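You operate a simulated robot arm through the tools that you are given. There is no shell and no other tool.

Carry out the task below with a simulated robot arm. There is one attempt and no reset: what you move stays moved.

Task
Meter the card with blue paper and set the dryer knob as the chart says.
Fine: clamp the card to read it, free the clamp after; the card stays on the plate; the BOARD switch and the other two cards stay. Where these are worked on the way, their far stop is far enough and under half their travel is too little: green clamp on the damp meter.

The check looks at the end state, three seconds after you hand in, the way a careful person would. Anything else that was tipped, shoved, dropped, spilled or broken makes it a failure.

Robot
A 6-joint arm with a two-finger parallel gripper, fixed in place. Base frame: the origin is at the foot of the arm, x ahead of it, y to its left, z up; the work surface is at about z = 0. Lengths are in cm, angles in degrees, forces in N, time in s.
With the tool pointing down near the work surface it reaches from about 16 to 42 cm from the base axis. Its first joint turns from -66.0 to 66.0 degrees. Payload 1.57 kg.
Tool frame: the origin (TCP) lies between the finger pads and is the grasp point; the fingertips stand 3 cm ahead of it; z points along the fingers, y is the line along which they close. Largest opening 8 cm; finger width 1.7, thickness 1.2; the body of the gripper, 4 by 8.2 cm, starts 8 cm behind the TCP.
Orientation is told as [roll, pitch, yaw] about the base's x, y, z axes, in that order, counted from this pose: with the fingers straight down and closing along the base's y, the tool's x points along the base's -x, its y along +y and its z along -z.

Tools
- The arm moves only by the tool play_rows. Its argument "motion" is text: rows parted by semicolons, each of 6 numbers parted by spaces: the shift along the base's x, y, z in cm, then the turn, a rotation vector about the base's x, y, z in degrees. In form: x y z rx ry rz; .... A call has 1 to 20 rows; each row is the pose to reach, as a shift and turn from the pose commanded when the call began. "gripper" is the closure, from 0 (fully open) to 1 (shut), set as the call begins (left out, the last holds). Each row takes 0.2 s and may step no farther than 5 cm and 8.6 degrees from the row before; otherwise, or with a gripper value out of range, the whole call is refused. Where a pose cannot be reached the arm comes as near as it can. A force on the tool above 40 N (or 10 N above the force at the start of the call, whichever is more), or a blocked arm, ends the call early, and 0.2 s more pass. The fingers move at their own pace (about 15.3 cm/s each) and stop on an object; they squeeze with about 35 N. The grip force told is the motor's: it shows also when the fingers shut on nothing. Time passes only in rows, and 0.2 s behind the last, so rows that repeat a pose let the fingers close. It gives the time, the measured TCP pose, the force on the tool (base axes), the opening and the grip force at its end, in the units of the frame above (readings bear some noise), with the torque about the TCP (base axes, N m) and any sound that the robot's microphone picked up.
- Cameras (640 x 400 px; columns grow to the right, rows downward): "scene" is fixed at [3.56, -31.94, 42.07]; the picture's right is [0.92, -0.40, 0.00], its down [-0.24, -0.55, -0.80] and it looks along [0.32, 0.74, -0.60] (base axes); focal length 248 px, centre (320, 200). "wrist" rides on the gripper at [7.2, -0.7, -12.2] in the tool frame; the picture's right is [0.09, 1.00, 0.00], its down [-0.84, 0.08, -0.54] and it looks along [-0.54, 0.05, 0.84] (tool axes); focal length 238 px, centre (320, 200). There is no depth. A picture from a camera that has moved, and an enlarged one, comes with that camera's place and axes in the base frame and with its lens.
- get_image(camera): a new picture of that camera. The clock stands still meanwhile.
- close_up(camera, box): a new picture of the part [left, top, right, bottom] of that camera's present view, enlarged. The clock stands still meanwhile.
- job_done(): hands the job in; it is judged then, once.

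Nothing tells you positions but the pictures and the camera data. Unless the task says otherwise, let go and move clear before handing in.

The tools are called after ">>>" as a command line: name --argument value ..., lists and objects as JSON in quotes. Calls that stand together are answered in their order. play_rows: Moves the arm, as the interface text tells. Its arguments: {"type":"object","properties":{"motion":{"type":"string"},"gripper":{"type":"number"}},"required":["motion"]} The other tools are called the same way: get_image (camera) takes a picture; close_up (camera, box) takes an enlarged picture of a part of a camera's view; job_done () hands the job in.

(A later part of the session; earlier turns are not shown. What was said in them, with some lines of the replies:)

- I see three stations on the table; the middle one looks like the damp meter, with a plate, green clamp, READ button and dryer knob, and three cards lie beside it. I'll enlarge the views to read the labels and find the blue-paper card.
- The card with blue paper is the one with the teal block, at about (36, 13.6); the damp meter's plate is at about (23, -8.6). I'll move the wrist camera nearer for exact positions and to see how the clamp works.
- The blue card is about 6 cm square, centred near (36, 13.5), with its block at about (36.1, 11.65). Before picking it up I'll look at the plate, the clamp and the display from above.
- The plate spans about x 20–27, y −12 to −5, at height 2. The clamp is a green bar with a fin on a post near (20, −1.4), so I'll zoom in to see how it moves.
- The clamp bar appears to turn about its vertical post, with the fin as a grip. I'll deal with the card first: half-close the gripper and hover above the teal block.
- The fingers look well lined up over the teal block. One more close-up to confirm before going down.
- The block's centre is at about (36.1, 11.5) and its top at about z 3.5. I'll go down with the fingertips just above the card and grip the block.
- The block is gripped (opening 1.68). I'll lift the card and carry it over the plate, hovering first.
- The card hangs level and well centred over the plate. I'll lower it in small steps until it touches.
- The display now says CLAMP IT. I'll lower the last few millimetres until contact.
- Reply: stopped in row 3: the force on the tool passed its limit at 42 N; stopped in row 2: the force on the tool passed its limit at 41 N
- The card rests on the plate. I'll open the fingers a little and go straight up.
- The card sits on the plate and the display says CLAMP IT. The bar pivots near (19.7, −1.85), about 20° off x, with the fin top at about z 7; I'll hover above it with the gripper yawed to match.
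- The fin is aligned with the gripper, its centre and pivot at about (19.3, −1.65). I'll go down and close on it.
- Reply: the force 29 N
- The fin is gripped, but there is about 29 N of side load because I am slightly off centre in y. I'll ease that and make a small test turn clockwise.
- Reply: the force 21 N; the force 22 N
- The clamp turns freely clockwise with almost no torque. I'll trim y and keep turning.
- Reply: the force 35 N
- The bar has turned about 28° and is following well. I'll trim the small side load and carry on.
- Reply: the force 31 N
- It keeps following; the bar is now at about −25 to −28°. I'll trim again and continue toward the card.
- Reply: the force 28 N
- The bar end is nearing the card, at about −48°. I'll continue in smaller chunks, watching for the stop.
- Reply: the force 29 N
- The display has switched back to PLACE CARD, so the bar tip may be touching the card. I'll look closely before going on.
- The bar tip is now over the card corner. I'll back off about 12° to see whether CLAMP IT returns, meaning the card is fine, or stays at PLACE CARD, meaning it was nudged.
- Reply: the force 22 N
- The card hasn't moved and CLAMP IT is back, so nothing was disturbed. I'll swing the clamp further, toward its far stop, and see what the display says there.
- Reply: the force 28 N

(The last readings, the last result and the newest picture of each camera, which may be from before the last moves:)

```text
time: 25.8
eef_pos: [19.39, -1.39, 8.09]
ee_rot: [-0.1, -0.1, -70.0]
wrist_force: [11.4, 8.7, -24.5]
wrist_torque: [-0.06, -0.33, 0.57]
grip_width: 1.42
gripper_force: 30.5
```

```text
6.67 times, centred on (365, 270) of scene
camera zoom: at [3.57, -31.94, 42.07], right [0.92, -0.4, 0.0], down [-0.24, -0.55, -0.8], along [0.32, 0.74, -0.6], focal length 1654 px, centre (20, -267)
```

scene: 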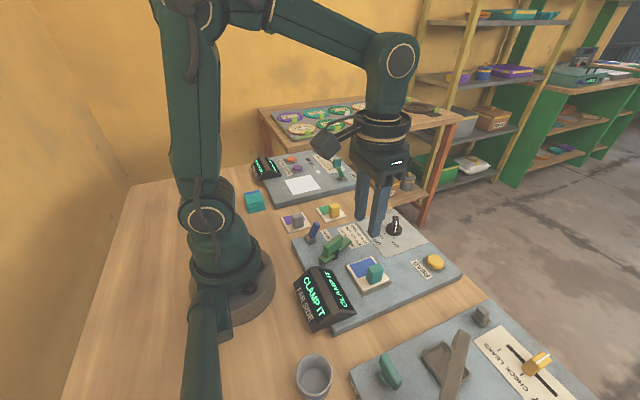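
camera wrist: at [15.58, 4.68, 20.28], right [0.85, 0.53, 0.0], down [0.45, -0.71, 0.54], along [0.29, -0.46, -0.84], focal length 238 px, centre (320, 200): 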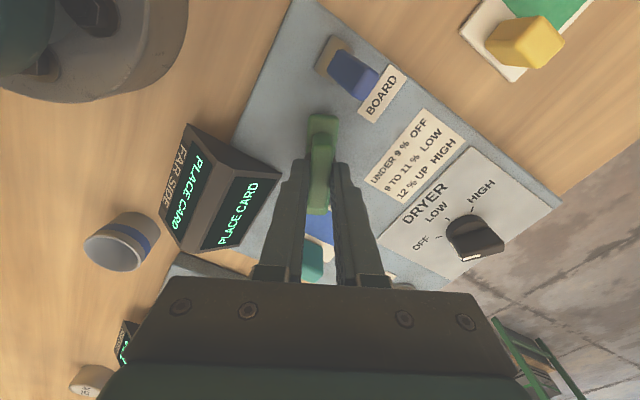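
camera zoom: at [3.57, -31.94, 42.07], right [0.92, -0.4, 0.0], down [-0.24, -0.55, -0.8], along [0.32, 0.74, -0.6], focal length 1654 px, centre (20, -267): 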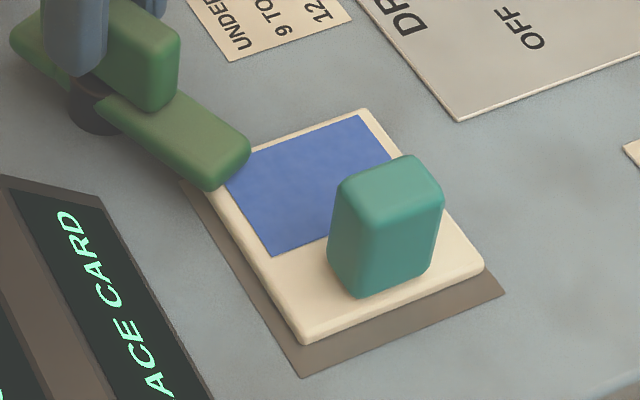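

The clamp met its far stop at about −68°, and the display still says PLACE CARD. I'll let go of the fin, back off upward, and see what the display does once everything is at rest.

>>> play_rows --motion "0 0 0 0 0 2; 0 0 0 0 0 2; 0 0 0 0 0 2; 0 0 0 0 0 2" --gripper 0.6

>>> play_rows --motion "0 0 2 0 0 0; 0 0 5 0 0 0; 0 0 8 0 0 0; 0 0 8 0 0 0"

>>> close_up --camera "scene" --box '[290, 215, 410, 325]'

>>> get_image --camera "wrist"

```text
time: 26.8
eef_pos: [19.49, -1.4, 8.11]
ee_rot: [-0.1, -0.2, -67.9]
wrist_force: [-0.2, 0.6, -0.2]
wrist_torque: [-0.01, 0.01, 0.0]
grip_width: 3.19
gripper_force: 0.1
```

```text
time: 27.8
eef_pos: [19.45, -1.74, 16.17]
ee_rot: [0.0, -0.2, -68.0]
wrist_force: [-0.4, -0.2, 0.5]
wrist_torque: [-0.02, -0.01, 0.01]
grip_width: 3.18
gripper_force: 0.1
```

```text
3.64 times, centred on (350, 270) of scene
camera zoom: at [3.56, -31.94, 42.07], right [0.92, -0.4, 0.0], down [-0.24, -0.55, -0.8], along [0.32, 0.74, -0.6], focal length 902 px, centre (211, -54)
```

zoom: 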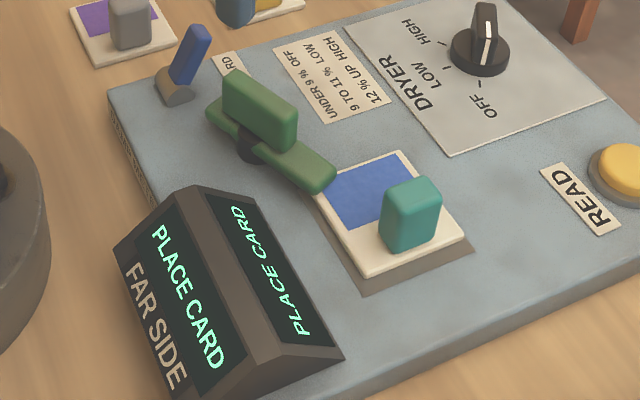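

```text
taken
camera wrist: at [16.17, 4.81, 28.51], right [0.89, 0.46, 0.0], down [0.39, -0.75, 0.54], along [0.25, -0.48, -0.84], focal length 238 px, centre (320, 200)
```

wrist: 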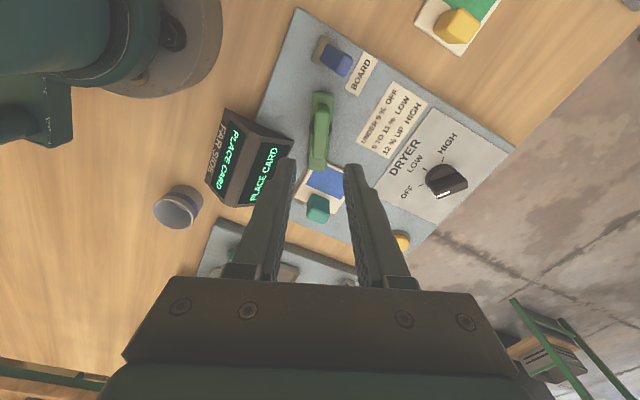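

The display is unchanged with the clamp closed and released. I'll see what READ does: moving above the button at about (36.85, −11.45) with the fingers shut and the yaw turned back to zero.

>>> play_rows --motion "2 -1 0 0 0 8; 4 -2 0 0 0 16; 6 -3 0 0 0 24; 8 -4.2 0 0 0 32; 10 -5.4 0 0 0 40; 12 -6.6 0 0 0 48; 14 -7.8 -1 0 0 56; 16 -9 -3 0 0 62; 17.4 -9.75 -6 0 0 68; 17.4 -9.75 -6 0 0 68" --gripper 1

>>> get_image --camera "wrist"

>>> close_up --camera "scene" --box '[360, 200, 480, 300]'

```text
time: 30.0
eef_pos: [36.83, -11.2, 10.09]
ee_rot: [-0.1, -0.2, 0.1]
wrist_force: [0.3, 1.0, -0.7]
wrist_torque: [0.0, -0.01, -0.01]
grip_width: 0.01
gripper_force: 21.2
```

```text
taken
camera wrist: at [29.58, -11.9, 22.29], right [-0.09, 1.0, 0.0], down [0.83, 0.08, 0.54], along [0.54, 0.05, -0.84], focal length 238 px, centre (320, 200)
```

wrist: 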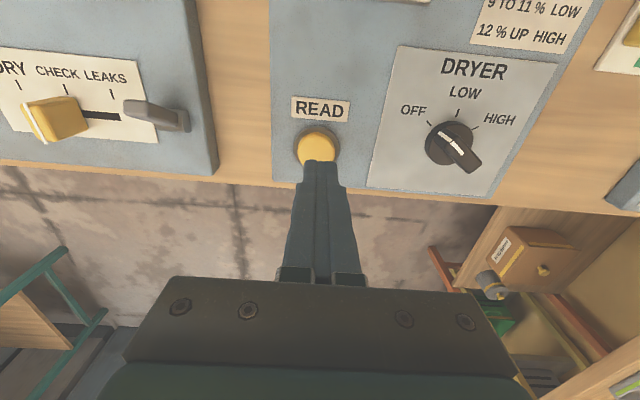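

```text
4.00 times, centred on (420, 250) of scene
camera zoom: at [3.57, -31.94, 42.07], right [0.92, -0.4, 0.0], down [-0.24, -0.55, -0.8], along [0.32, 0.74, -0.6], focal length 992 px, centre (-80, 0)
```

zoom: 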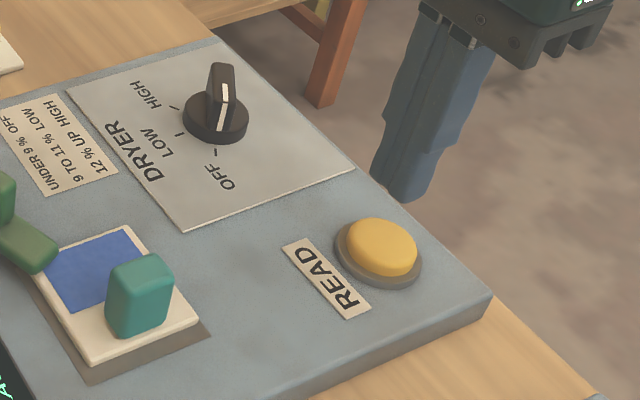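

The button's centre is at about (36.85, −11.55). I'll come down onto it and press until it gives.

>>> play_rows --motion "0 -0.35 -1.5 0 0 0; 0 -0.35 -3 0 0 0; 0 -0.35 -3.3 0 0 0; 0 -0.35 -3.3 0 0 0"

>>> play_rows --motion "0 0 -0.15 0 0 0; 0 0 -0.3 0 0 0; 0 0 -0.45 0 0 0; 0 0 -0.6 0 0 0; 0 0 -0.75 0 0 0; 0 0 -0.9 0 0 0"

>>> close_up --camera "scene" --box '[290, 215, 410, 325]'

>>> close_up --camera "scene" --box '[360, 200, 480, 300]'

```text
time: 31.0
eef_pos: [36.81, -11.42, 6.92]
ee_rot: [0.0, -0.2, 0.0]
wrist_force: [-0.8, -0.4, -0.6]
wrist_torque: [0.0, -0.01, 0.01]
grip_width: 0.0
gripper_force: 21.2
```

```text
time: 32.4
eef_pos: [36.97, -11.54, 5.91]
ee_rot: [-0.1, -0.2, -0.1]
wrist_force: [-9.2, 2.9, 21.9]
wrist_torque: [0.09, 0.35, 0.01]
grip_width: 0.02
gripper_force: 21.3
heard: click
```

```text
3.64 times, centred on (350, 270) of scene
camera zoom: at [3.56, -31.94, 42.07], right [0.92, -0.4, 0.0], down [-0.24, -0.55, -0.8], along [0.32, 0.74, -0.6], focal length 902 px, centre (211, -54)
```

zoom: 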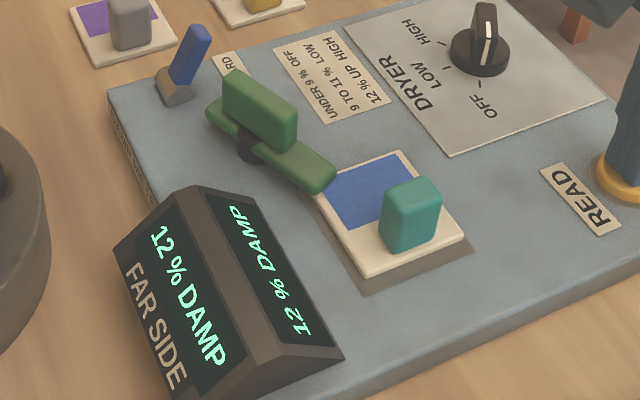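

```text
4.00 times, centred on (420, 250) of scene
camera zoom: at [3.56, -31.94, 42.07], right [0.92, -0.4, 0.0], down [-0.24, -0.55, -0.8], along [0.32, 0.74, -0.6], focal length 992 px, centre (-80, 0)
```

zoom: 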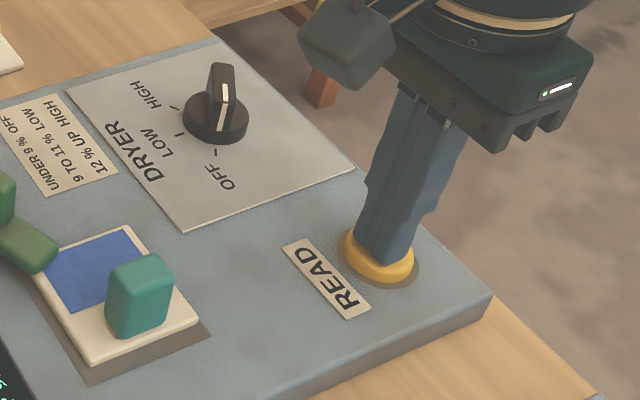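

READ clicked and the display shows 12 % DAMP. I'll confirm that, and also read the small print on the edge of the board.

>>> close_up --camera "scene" --box '[295, 265, 357, 330]'

>>> close_up --camera "scene" --box '[286, 230, 326, 280]'

>>> close_up --camera "scene" --box '[300, 215, 350, 260]'

```text
6.15 times, centred on (326, 298) of scene
camera zoom: at [3.56, -31.94, 42.07], right [0.92, -0.4, 0.0], down [-0.24, -0.55, -0.8], along [0.32, 0.74, -0.6], focal length 1527 px, centre (283, -400)
```

zoom: 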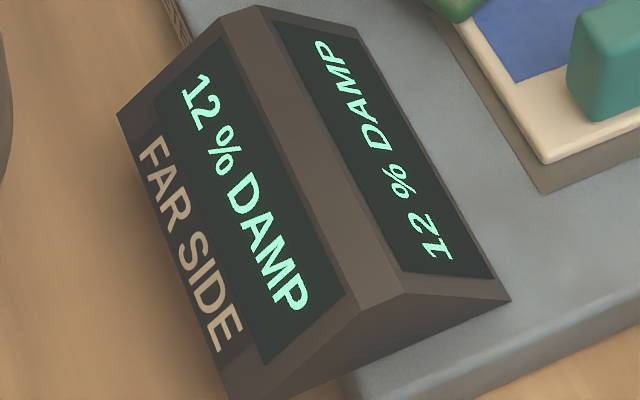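

```text
8.00 times, centred on (306, 255) of scene
camera zoom: at [3.56, -31.94, 42.07], right [0.92, -0.4, 0.0], down [-0.24, -0.55, -0.8], along [0.32, 0.74, -0.6], focal length 1985 px, centre (432, -240)
```

zoom: 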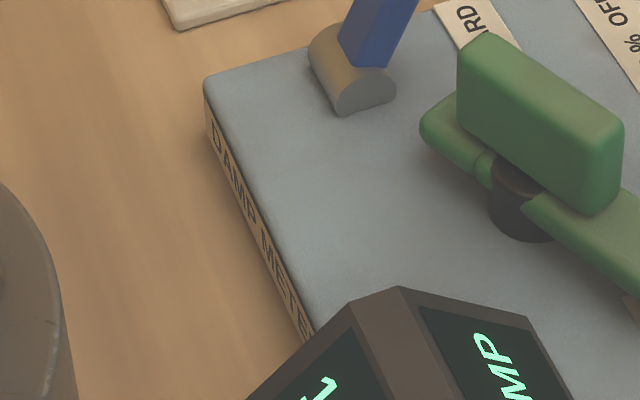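

```text
8.89 times, centred on (325, 238) of scene
camera zoom: at [3.56, -31.94, 42.07], right [0.92, -0.4, 0.0], down [-0.24, -0.55, -0.8], along [0.32, 0.74, -0.6], focal length 2206 px, centre (276, -133)
```

zoom: 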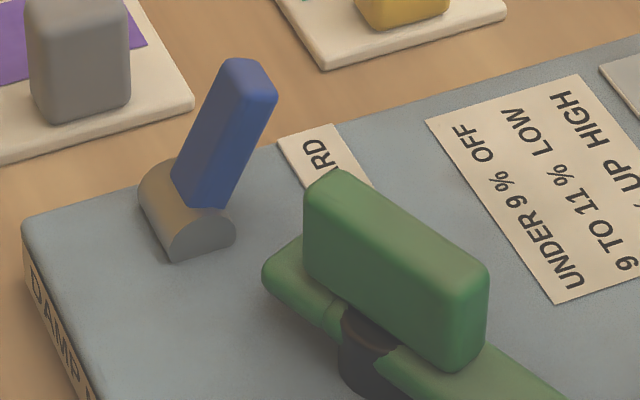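

Both faces read 12 % DAMP, and the chart says 12 % UP is HIGH. I'll lift off the button and check that the reading holds.

>>> play_rows --motion "0 0 1 0 0 0; 0 0 4 0 0 0; 0 0 8 0 0 0; 0 0 10 0 0 0; 0 0 10 0 0 0"

>>> close_up --camera "scene" --box '[290, 215, 410, 325]'

>>> close_up --camera "scene" --box '[370, 200, 420, 240]'

>>> close_up --camera "wrist" --box '[380, 40, 520, 160]'

```text
time: 33.6
eef_pos: [37.06, -11.68, 15.86]
ee_rot: [-0.1, -0.1, 0.1]
wrist_force: [0.3, 0.4, 0.1]
wrist_torque: [0.0, -0.02, 0.01]
grip_width: 0.02
gripper_force: 21.1
```

```text
3.64 times, centred on (350, 270) of scene
camera zoom: at [3.56, -31.94, 42.07], right [0.92, -0.4, 0.0], down [-0.24, -0.55, -0.8], along [0.32, 0.74, -0.6], focal length 902 px, centre (211, -54)
```

zoom: 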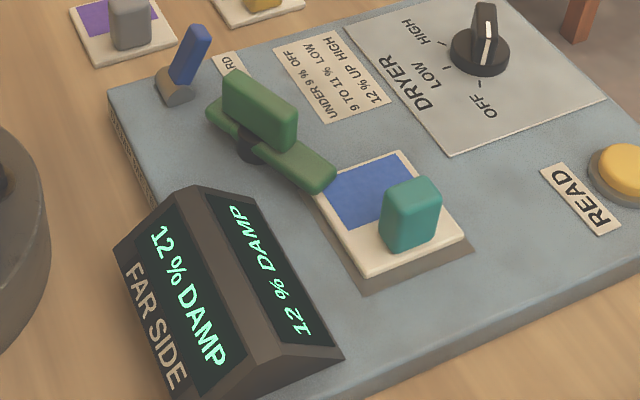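

```text
10.00 times, centred on (395, 220) of scene
camera zoom: at [3.56, -31.94, 42.07], right [0.92, -0.4, 0.0], down [-0.24, -0.55, -0.8], along [0.32, 0.74, -0.6], focal length 2481 px, centre (-430, 0)
```

zoom: 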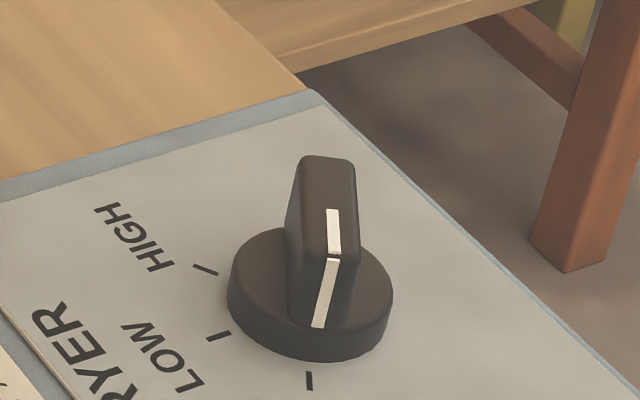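

```text
3.33 times, centred on (450, 100) of wrist
camera zoom: at [29.71, -12.35, 28.06], right [-0.09, 1.0, 0.0], down [0.84, 0.08, 0.54], along [0.54, 0.05, -0.84], focal length 794 px, centre (-113, 533)
```

zoom: 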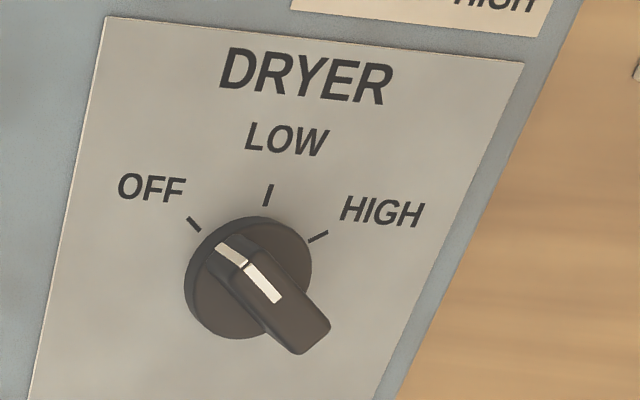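

The reading holds at 12 %, so the dryer goes to HIGH; the knob at about (35.5, −0.4) is on OFF and needs about 110° clockwise. First I'll free the clamp, hovering over the fin again with yaw −68°.

>>> play_rows --motion "-2 1.1 0 0 0 -8; -4 2.2 0 0 0 -16; -6 3.4 0 0 0 -24; -8 4.6 0 0 0 -32; -10 5.8 0 0 0 -40; -12 7 0 0 0 -48; -14 8.2 0 0 0 -56; -16 9.4 -1 0 0 -62; -17.4 10.15 -3 0 0 -68; -17.4 10.15 -3 0 0 -68" --gripper 0.6

>>> close_up --camera "wrist" --box '[240, 80, 400, 210]'

>>> close_up --camera "scene" --box '[290, 195, 410, 295]'

```text
time: 35.8
eef_pos: [19.43, -1.38, 12.84]
ee_rot: [0.0, -0.2, -68.2]
wrist_force: [0.0, -0.8, 0.9]
wrist_torque: [-0.03, -0.02, -0.02]
grip_width: 3.2
gripper_force: 0.0
```

```text
3.08 times, centred on (320, 145) of wrist
camera zoom: at [16.14, 5.09, 25.04], right [0.89, 0.46, 0.0], down [0.38, -0.75, 0.54], along [0.25, -0.48, -0.84], focal length 733 px, centre (320, 369)
```

zoom: 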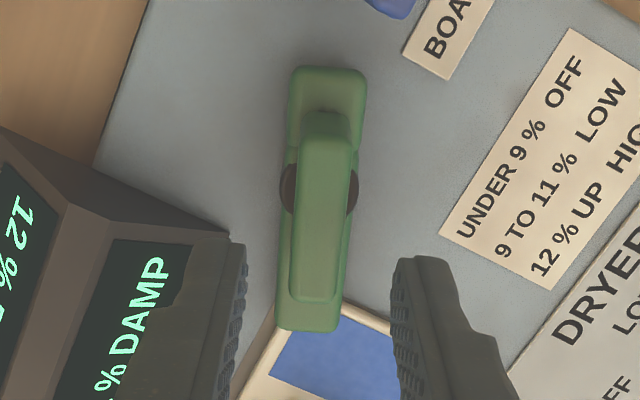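

```text
4.00 times, centred on (350, 245) of scene
camera zoom: at [3.56, -31.94, 42.07], right [0.92, -0.4, 0.0], down [-0.24, -0.55, -0.8], along [0.32, 0.74, -0.6], focal length 992 px, centre (200, 20)
```

zoom: 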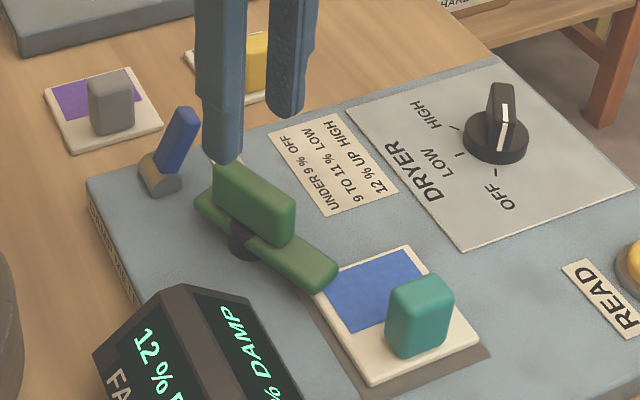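

Aligned over the fin. I'll go down, close on it, and check the load.

>>> play_rows --motion "0 0 -2 0 0 0; 0 0 -4 0 0 0; 0 0 -4.8 0 0 0; 0 0 -4.8 0 0 0"

>>> play_rows --motion "0 0 0 0 0 0; 0 0 0 0 0 0; 0 0 0 0 0 0" --gripper 1

```text
time: 36.8
eef_pos: [19.44, -1.3, 8.08]
ee_rot: [0.1, -0.2, -67.9]
wrist_force: [-0.5, 0.0, 0.3]
wrist_torque: [-0.01, -0.02, -0.01]
grip_width: 3.18
gripper_force: 0.1
```

```text
time: 37.6
eef_pos: [19.45, -1.47, 8.11]
ee_rot: [-0.1, -0.1, -68.0]
wrist_force: [-0.2, -3.1, -7.2]
wrist_torque: [-0.12, -0.14, -0.02]
grip_width: 1.4
gripper_force: 30.3
```

It's gripped with little load. I'll turn the clamp back counter-clockwise in chunks.

>>> play_rows --motion "0 0 0 0 0 5; 0 0 0 0 0 10; 0 0 0 0 0 15; 0 0 0 0 0 20; 0 0 0 0 0 20"

>>> close_up --camera "scene" --box '[290, 215, 410, 325]'

```text
time: 38.8
eef_pos: [19.4, -1.27, 8.1]
ee_rot: [-0.2, 0.0, -47.8]
wrist_force: [-9.2, 5.0, -24.2]
wrist_torque: [0.29, 0.06, 0.01]
grip_width: 1.4
gripper_force: 30.3
```

```text
3.64 times, centred on (350, 270) of scene
camera zoom: at [3.57, -31.94, 42.07], right [0.92, -0.4, 0.0], down [-0.24, -0.55, -0.8], along [0.32, 0.74, -0.6], focal length 902 px, centre (211, -54)
```

zoom: 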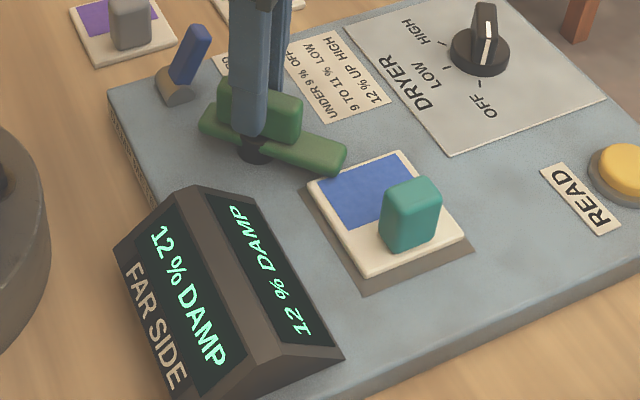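

The clamp is coming back and the card stays put. I'll trim the height and continue.

>>> play_rows --motion "-0.04 0 -0.06 0 0 0; -0.04 0 -0.06 0 0 5; -0.04 0 -0.06 0 0 10; -0.04 0 -0.06 0 0 15; -0.04 0 -0.06 0 0 20; -0.04 0 -0.06 0 0 20"

>>> play_rows --motion "0 0 0 0 0 0; 0 0 0 0 0 5; 0 0 0 0 0 10; 0 0 0 0 0 15; 0 0 0 0 0 20; 0 0 0 0 0 20"

>>> close_up --camera "scene" --box '[290, 215, 410, 325]'

```text
time: 40.2
eef_pos: [19.36, -1.41, 8.07]
ee_rot: [-0.1, -0.1, -27.9]
wrist_force: [-16.8, -5.8, 16.8]
wrist_torque: [-0.24, -0.28, 0.03]
grip_width: 1.35
gripper_force: 30.6
```

```text
time: 41.6
eef_pos: [19.4, -1.48, 8.12]
ee_rot: [-0.2, -0.1, -7.8]
wrist_force: [-3.5, -25.0, -6.9]
wrist_torque: [-0.26, 0.77, -0.02]
grip_width: 1.38
gripper_force: 30.6
```

```text
3.64 times, centred on (350, 270) of scene
camera zoom: at [3.57, -31.94, 42.07], right [0.92, -0.4, 0.0], down [-0.24, -0.55, -0.8], along [0.32, 0.74, -0.6], focal length 902 px, centre (211, -54)
```

zoom: 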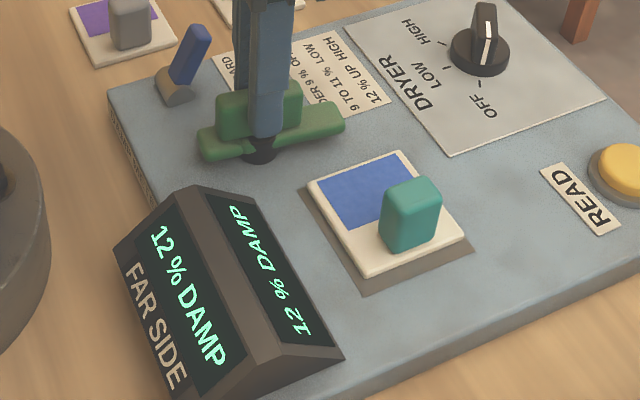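

>>> play_rows --motion "0 -0.1 0 0 0 0; 0 -0.1 0 0 0 5; 0 -0.1 0 0 0 10; 0 -0.1 0 0 0 15; 0 -0.1 0 0 0 20; 0 -0.1 0 0 0 20"

>>> play_rows --motion "0 0 0 0 0 3; 0 0 0 0 0 6; 0 0 0 0 0 8; 0 0 0 0 0 8"

>>> close_up --camera "scene" --box '[290, 215, 410, 325]'

```text
time: 43.0
eef_pos: [19.43, -1.45, 8.2]
ee_rot: [-0.2, 0.0, 12.1]
wrist_force: [-7.3, -17.0, 13.7]
wrist_torque: [-0.44, 0.79, -0.01]
grip_width: 1.39
gripper_force: 29.7
```

```text
time: 44.0
eef_pos: [19.34, -1.56, 8.01]
ee_rot: [0.1, 0.0, 20.0]
wrist_force: [-13.5, -16.4, 13.1]
wrist_torque: [-0.2, -0.13, 0.01]
grip_width: 1.41
gripper_force: 29.6
```

```text
3.64 times, centred on (350, 270) of scene
camera zoom: at [3.56, -31.94, 42.07], right [0.92, -0.4, 0.0], down [-0.24, -0.55, -0.8], along [0.32, 0.74, -0.6], focal length 902 px, centre (211, -54)
```

zoom: 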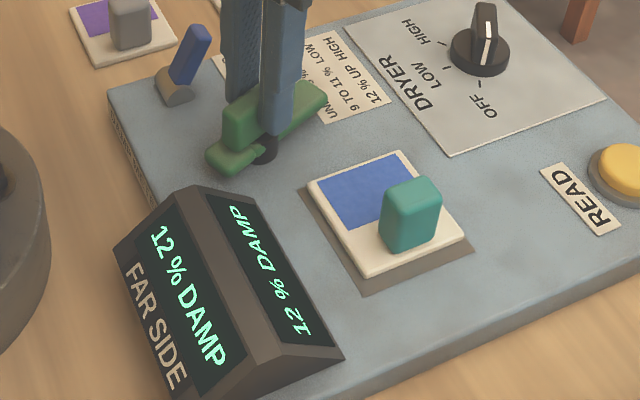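

The clamp is back in its starting position and the card hasn't moved. I'll let go, rise, and move above the dryer knob with the yaw matched to its pointer bar.

>>> play_rows --motion "0 0 0 0 0 0; 0 0 0 0 0 0; 0 0 0 0 0 0; 0 0 2 0 0 0; 0 0 5 0 0 0; 0 0 8 0 0 0; 3 0.2 8 0 0 7; 6 0.4 8 0 0 14; 9 0.6 8 0 0 21; 12 0.8 7 0 0 28; 14.5 1 6 0 0 34; 16.1 1.15 4 0 0 36; 16.1 1.15 4 0 0 36" --gripper 0.6

>>> get_image --camera "wrist"

>>> close_up --camera "wrist" --box '[240, 80, 400, 200]'

>>> close_up --camera "scene" --box '[330, 160, 450, 260]'

```text
time: 46.8
eef_pos: [35.6, -0.25, 12.06]
ee_rot: [-0.1, -0.1, 56.1]
wrist_force: [-0.1, 0.2, -0.1]
wrist_torque: [0.0, 0.01, -0.01]
grip_width: 3.17
gripper_force: 0.0
```

```text
taken
camera wrist: at [32.08, -6.65, 24.2], right [-0.88, 0.48, 0.0], down [0.4, 0.74, 0.54], along [0.26, 0.48, -0.84], focal length 238 px, centre (320, 200)
```

wrist: 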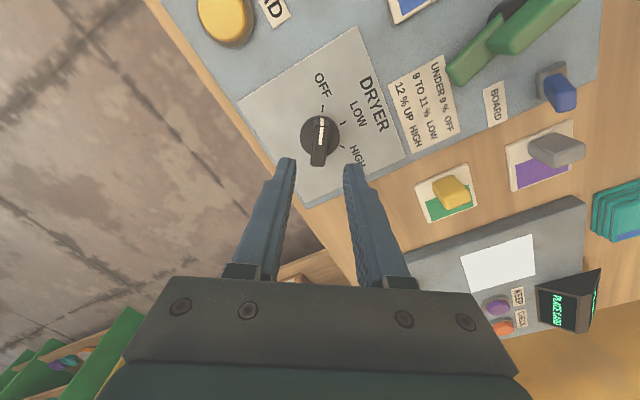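

```text
3.33 times, centred on (320, 140) of wrist
camera zoom: at [32.08, -6.65, 24.2], right [-0.88, 0.48, 0.0], down [0.4, 0.74, 0.54], along [0.26, 0.48, -0.84], focal length 794 px, centre (320, 400)
```

zoom: 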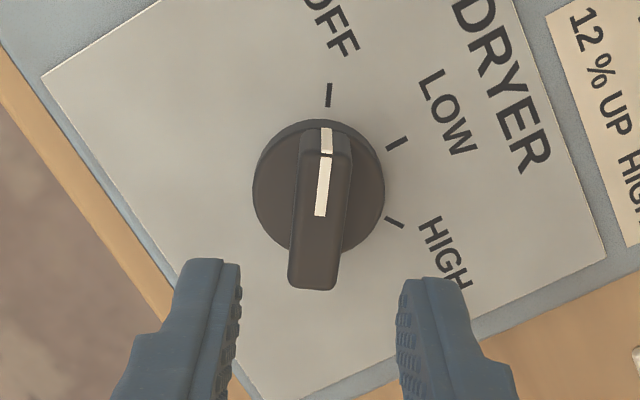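

```text
4.00 times, centred on (390, 210) of scene
camera zoom: at [3.57, -31.94, 42.07], right [0.92, -0.4, 0.0], down [-0.24, -0.55, -0.8], along [0.32, 0.74, -0.6], focal length 992 px, centre (40, 160)
```

zoom: 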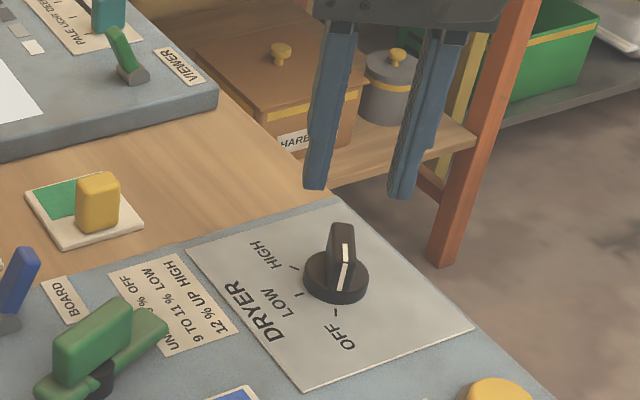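

The knob's centre is at about (35.45, −0.45) and the pointer lines up with the gripper. I'll go down and grip the pointer bar.

>>> play_rows --motion "-0.05 -0.05 -2 0 0 0; -0.05 -0.05 -4 0 0 0; -0.05 -0.05 -5 0 0 0; -0.05 -0.05 -5.2 0 0 0; -0.05 -0.05 -5.2 0 0 0"

>>> play_rows --motion "0 0 0 0 0 0; 0 0 0 0 0 0; 0 0 0 0 0 0" --gripper 1

>>> close_up --camera "scene" --box '[340, 180, 440, 260]'

```text
time: 48.0
eef_pos: [35.48, -0.32, 6.85]
ee_rot: [0.0, -0.1, 56.0]
wrist_force: [-0.4, 0.1, -1.0]
wrist_torque: [0.0, 0.02, 0.0]
grip_width: 3.19
gripper_force: 0.1
```

```text
time: 48.8
eef_pos: [35.48, -0.42, 6.79]
ee_rot: [-0.3, -0.1, 55.9]
wrist_force: [15.1, -7.8, -13.3]
wrist_torque: [0.08, -0.01, -0.56]
grip_width: 1.3
gripper_force: 29.7
```

```text
5.00 times, centred on (390, 220) of scene
camera zoom: at [3.57, -31.94, 42.07], right [0.92, -0.4, 0.0], down [-0.24, -0.55, -0.8], along [0.32, 0.74, -0.6], focal length 1241 px, centre (-30, 100)
```

zoom: 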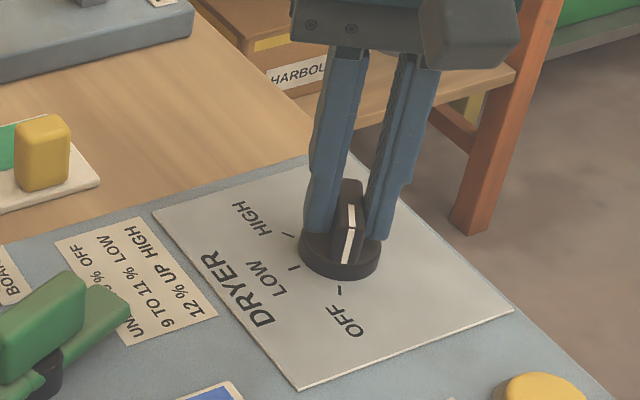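

The pointer is gripped at 1.30 cm. I'll ease the side load and turn clockwise in chunks toward HIGH.

>>> play_rows --motion "0.08 -0.05 0.03 0 0 0; 0.08 -0.05 0.03 0 0 -5; 0.08 -0.05 0.03 0 0 -10; 0.08 -0.05 0.03 0 0 -15; 0.08 -0.05 0.03 0 0 -20; 0.08 -0.05 0.03 0 0 -20"

>>> close_up --camera "scene" --box '[340, 180, 440, 260]'

```text
time: 50.2
eef_pos: [35.53, -0.46, 6.81]
ee_rot: [0.0, -0.1, 36.0]
wrist_force: [4.0, -4.8, -13.0]
wrist_torque: [0.08, -0.38, -0.02]
grip_width: 1.27
gripper_force: 29.4
```

```text
5.00 times, centred on (390, 220) of scene
camera zoom: at [3.57, -31.94, 42.07], right [0.92, -0.4, 0.0], down [-0.24, -0.55, -0.8], along [0.32, 0.74, -0.6], focal length 1241 px, centre (-30, 100)
```

zoom: 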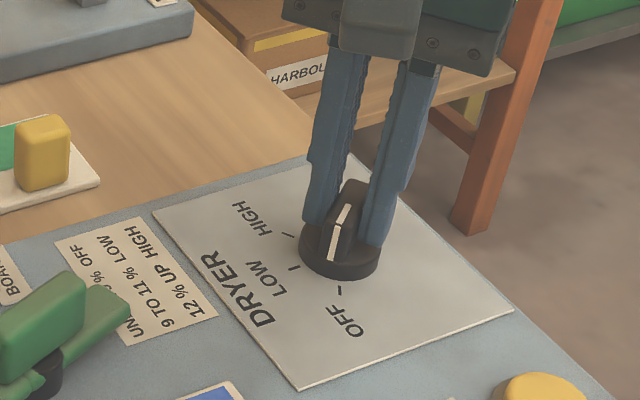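

The knob follows. I'll keep turning.

>>> play_rows --motion "0 0 -0.03 0 0 -5; 0 0 -0.03 0 0 -10; 0 0 -0.03 0 0 -15; 0 0 -0.03 0 0 -20; 0 0 -0.03 0 0 -25; 0 0 -0.03 0 0 -30; 0 0 -0.03 0 0 -30"

>>> play_rows --motion "0 0 0 0 0 -5; 0 0 0 0 0 -10; 0 0 0 0 0 -15; 0 0 0 0 0 -20; 0 0 0 0 0 -25; 0 0 0 0 0 -30; 0 0 0 0 0 -30"

>>> close_up --camera "scene" --box '[340, 180, 440, 260]'

```text
time: 51.8
eef_pos: [35.48, -0.51, 6.79]
ee_rot: [-0.1, 0.0, 6.0]
wrist_force: [-11.7, -7.6, 22.4]
wrist_torque: [-0.07, 0.28, -0.03]
grip_width: 1.3
gripper_force: 29.6
```

```text
time: 53.4
eef_pos: [35.58, -0.56, 6.74]
ee_rot: [-0.1, -0.3, -24.0]
wrist_force: [7.3, -21.0, -10.7]
wrist_torque: [0.06, 0.28, -0.01]
grip_width: 1.31
gripper_force: 29.7
```

```text
5.00 times, centred on (390, 220) of scene
camera zoom: at [3.57, -31.94, 42.07], right [0.92, -0.4, 0.0], down [-0.24, -0.55, -0.8], along [0.32, 0.74, -0.6], focal length 1241 px, centre (-30, 100)
```

zoom: 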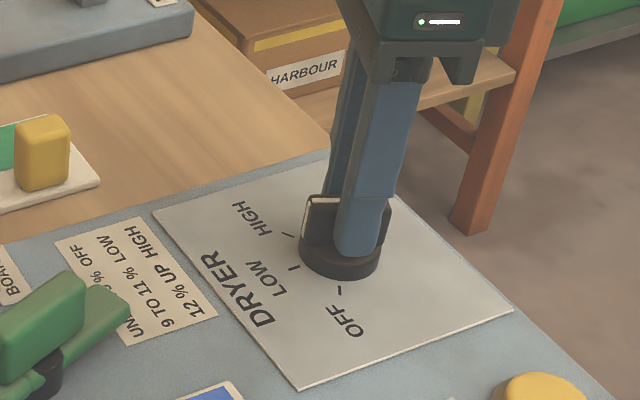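

Past LOW, now at about −24°. I'll trim y and continue to about −48°, watching the torque.

>>> play_rows --motion "0 -0.1 0 0 0 0; 0 -0.1 0 0 0 -5; 0 -0.1 0 0 0 -10; 0 -0.1 0 0 0 -15; 0 -0.1 0 0 0 -20; 0 -0.1 0 0 0 -24; 0 -0.1 0 0 0 -24"

>>> play_rows --motion "0 0 0 0 0 -3; 0 0 0 0 0 -6; 0 0 0 0 0 -8; 0 0 0 0 0 -8"

>>> close_up --camera "scene" --box '[360, 200, 430, 250]'

>>> get_image --camera "wrist"

```text
time: 55.0
eef_pos: [35.55, -0.62, 6.79]
ee_rot: [0.0, -0.2, -48.0]
wrist_force: [2.8, -1.9, -9.4]
wrist_torque: [-0.28, -0.32, -0.07]
grip_width: 1.3
gripper_force: 29.8
```

```text
time: 56.0
eef_pos: [35.51, -0.61, 6.79]
ee_rot: [-0.1, -0.1, -56.0]
wrist_force: [-8.5, 7.4, 5.6]
wrist_torque: [0.08, -0.29, 0.56]
grip_width: 1.28
gripper_force: 29.7
```

```text
8.00 times, centred on (395, 225) of scene
camera zoom: at [3.56, -31.94, 42.07], right [0.92, -0.4, 0.0], down [-0.24, -0.55, -0.8], along [0.32, 0.74, -0.6], focal length 1985 px, centre (-280, 0)
```

zoom: 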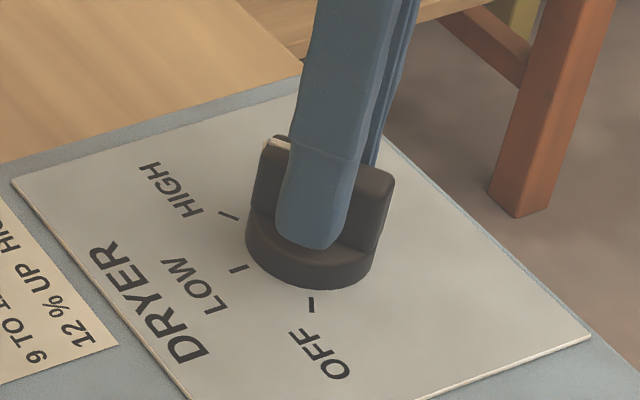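

```text
taken
camera wrist: at [30.98, 5.03, 19.03], right [0.77, 0.63, 0.0], down [0.53, -0.65, 0.54], along [0.34, -0.42, -0.84], focal length 238 px, centre (320, 200)
```

wrist: 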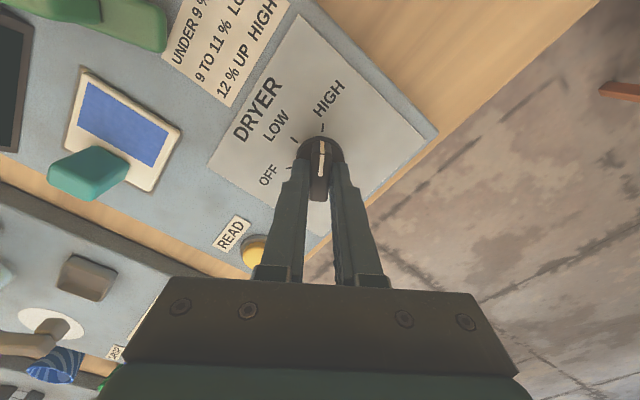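

The torque of +0.56 matches the OFF end, so the knob has reached its stop at HIGH. I'll let go, rise and check.

>>> play_rows --motion "0 0 0 0 0 1; 0 0 0 0 0 1; 0 0 0 0 0 1; 0 0 0 0 0 1; 0 0 2 0 0 1; 0 0 5 0 0 1; 0 0 9 0 0 1; 0 0 12 0 0 1; 0 0 12 0 0 1" --gripper 0.6

>>> get_image --camera "wrist"

>>> close_up --camera "wrist" --box '[250, 60, 400, 200]'

>>> close_up --camera "scene" --box '[270, 190, 470, 340]'

>>> get_image --camera "scene"

```text
time: 58.0
eef_pos: [35.33, -0.74, 19.03]
ee_rot: [0.0, -0.2, -55.0]
wrist_force: [-0.9, -0.5, 0.4]
wrist_torque: [0.01, 0.01, 0.0]
grip_width: 3.17
gripper_force: 0.1
```

```text
taken
camera wrist: at [30.76, 4.83, 31.26], right [0.76, 0.65, 0.0], down [0.54, -0.64, 0.54], along [0.35, -0.42, -0.84], focal length 238 px, centre (320, 200)
```

wrist: 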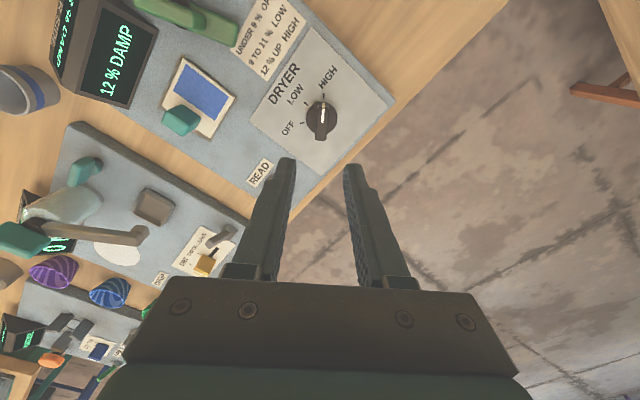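

```text
2.86 times, centred on (325, 130) of wrist
camera zoom: at [30.76, 4.83, 31.26], right [0.76, 0.65, 0.0], down [0.54, -0.64, 0.54], along [0.35, -0.42, -0.84], focal length 681 px, centre (306, 400)
```

zoom: 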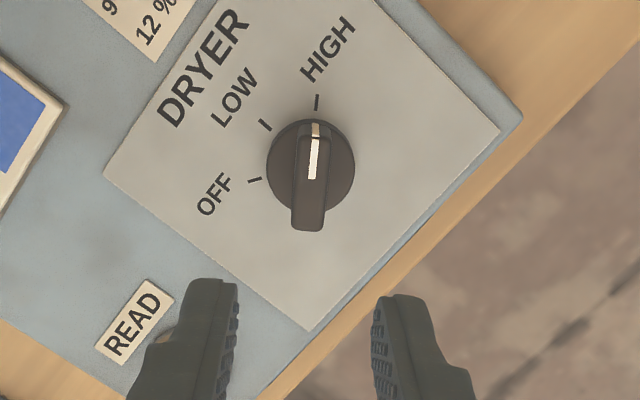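

```text
2.67 times, centred on (370, 265) of scene
camera zoom: at [3.56, -31.94, 42.07], right [0.92, -0.4, 0.0], down [-0.24, -0.55, -0.8], along [0.32, 0.74, -0.6], focal length 662 px, centre (187, 27)
```

zoom: 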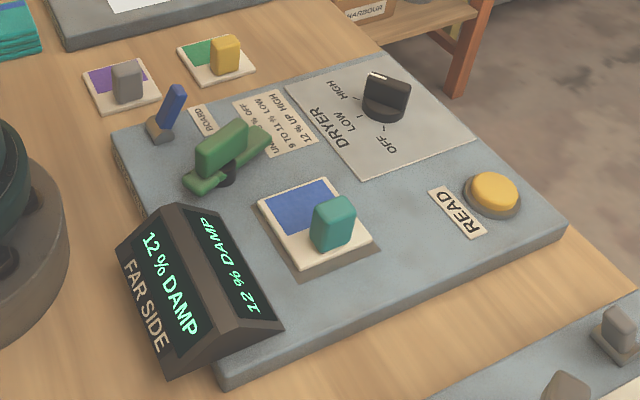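

```text
taken
```

scene: 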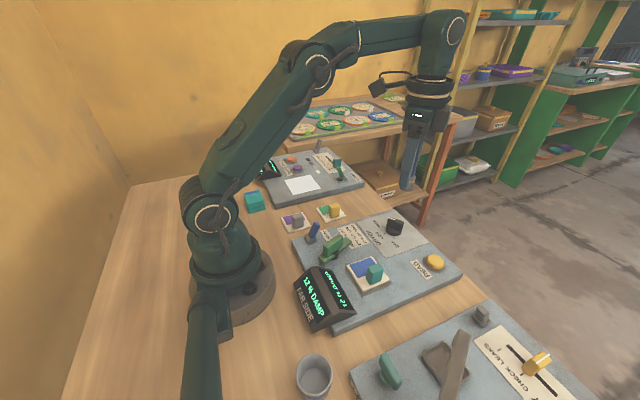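

The card with blue paper read 12 % damp and the dryer knob points at HIGH. The clamp is free again, the card is still on the plate, and the BOARD switch and the other two cards look as they did at the start. The gripper is empty and clear, so I'm handing in.

>>> job_done

```text
The job is handed in.
```

I metered the card with blue paper at **12 % damp** and set the dryer knob to **HIGH**, as the chart says for 12 % and up. The job is handed in, but no result has come back.

- **Card:** it is still on the meter's plate.
- **Clamp:** I swung it to its far stop for the reading and then back to where it started.
- **Left alone:** I didn't touch the BOARD switch or the other two cards, and they look unchanged in the last pictures.

**Possible doubt:** with the clamp closed, the display said PLACE CARD, although the card was on the plate and hadn't moved. Pressing READ then gave 12 % on both faces of the display, and it stayed there. I took that as the card's reading and didn't meter it a second time.
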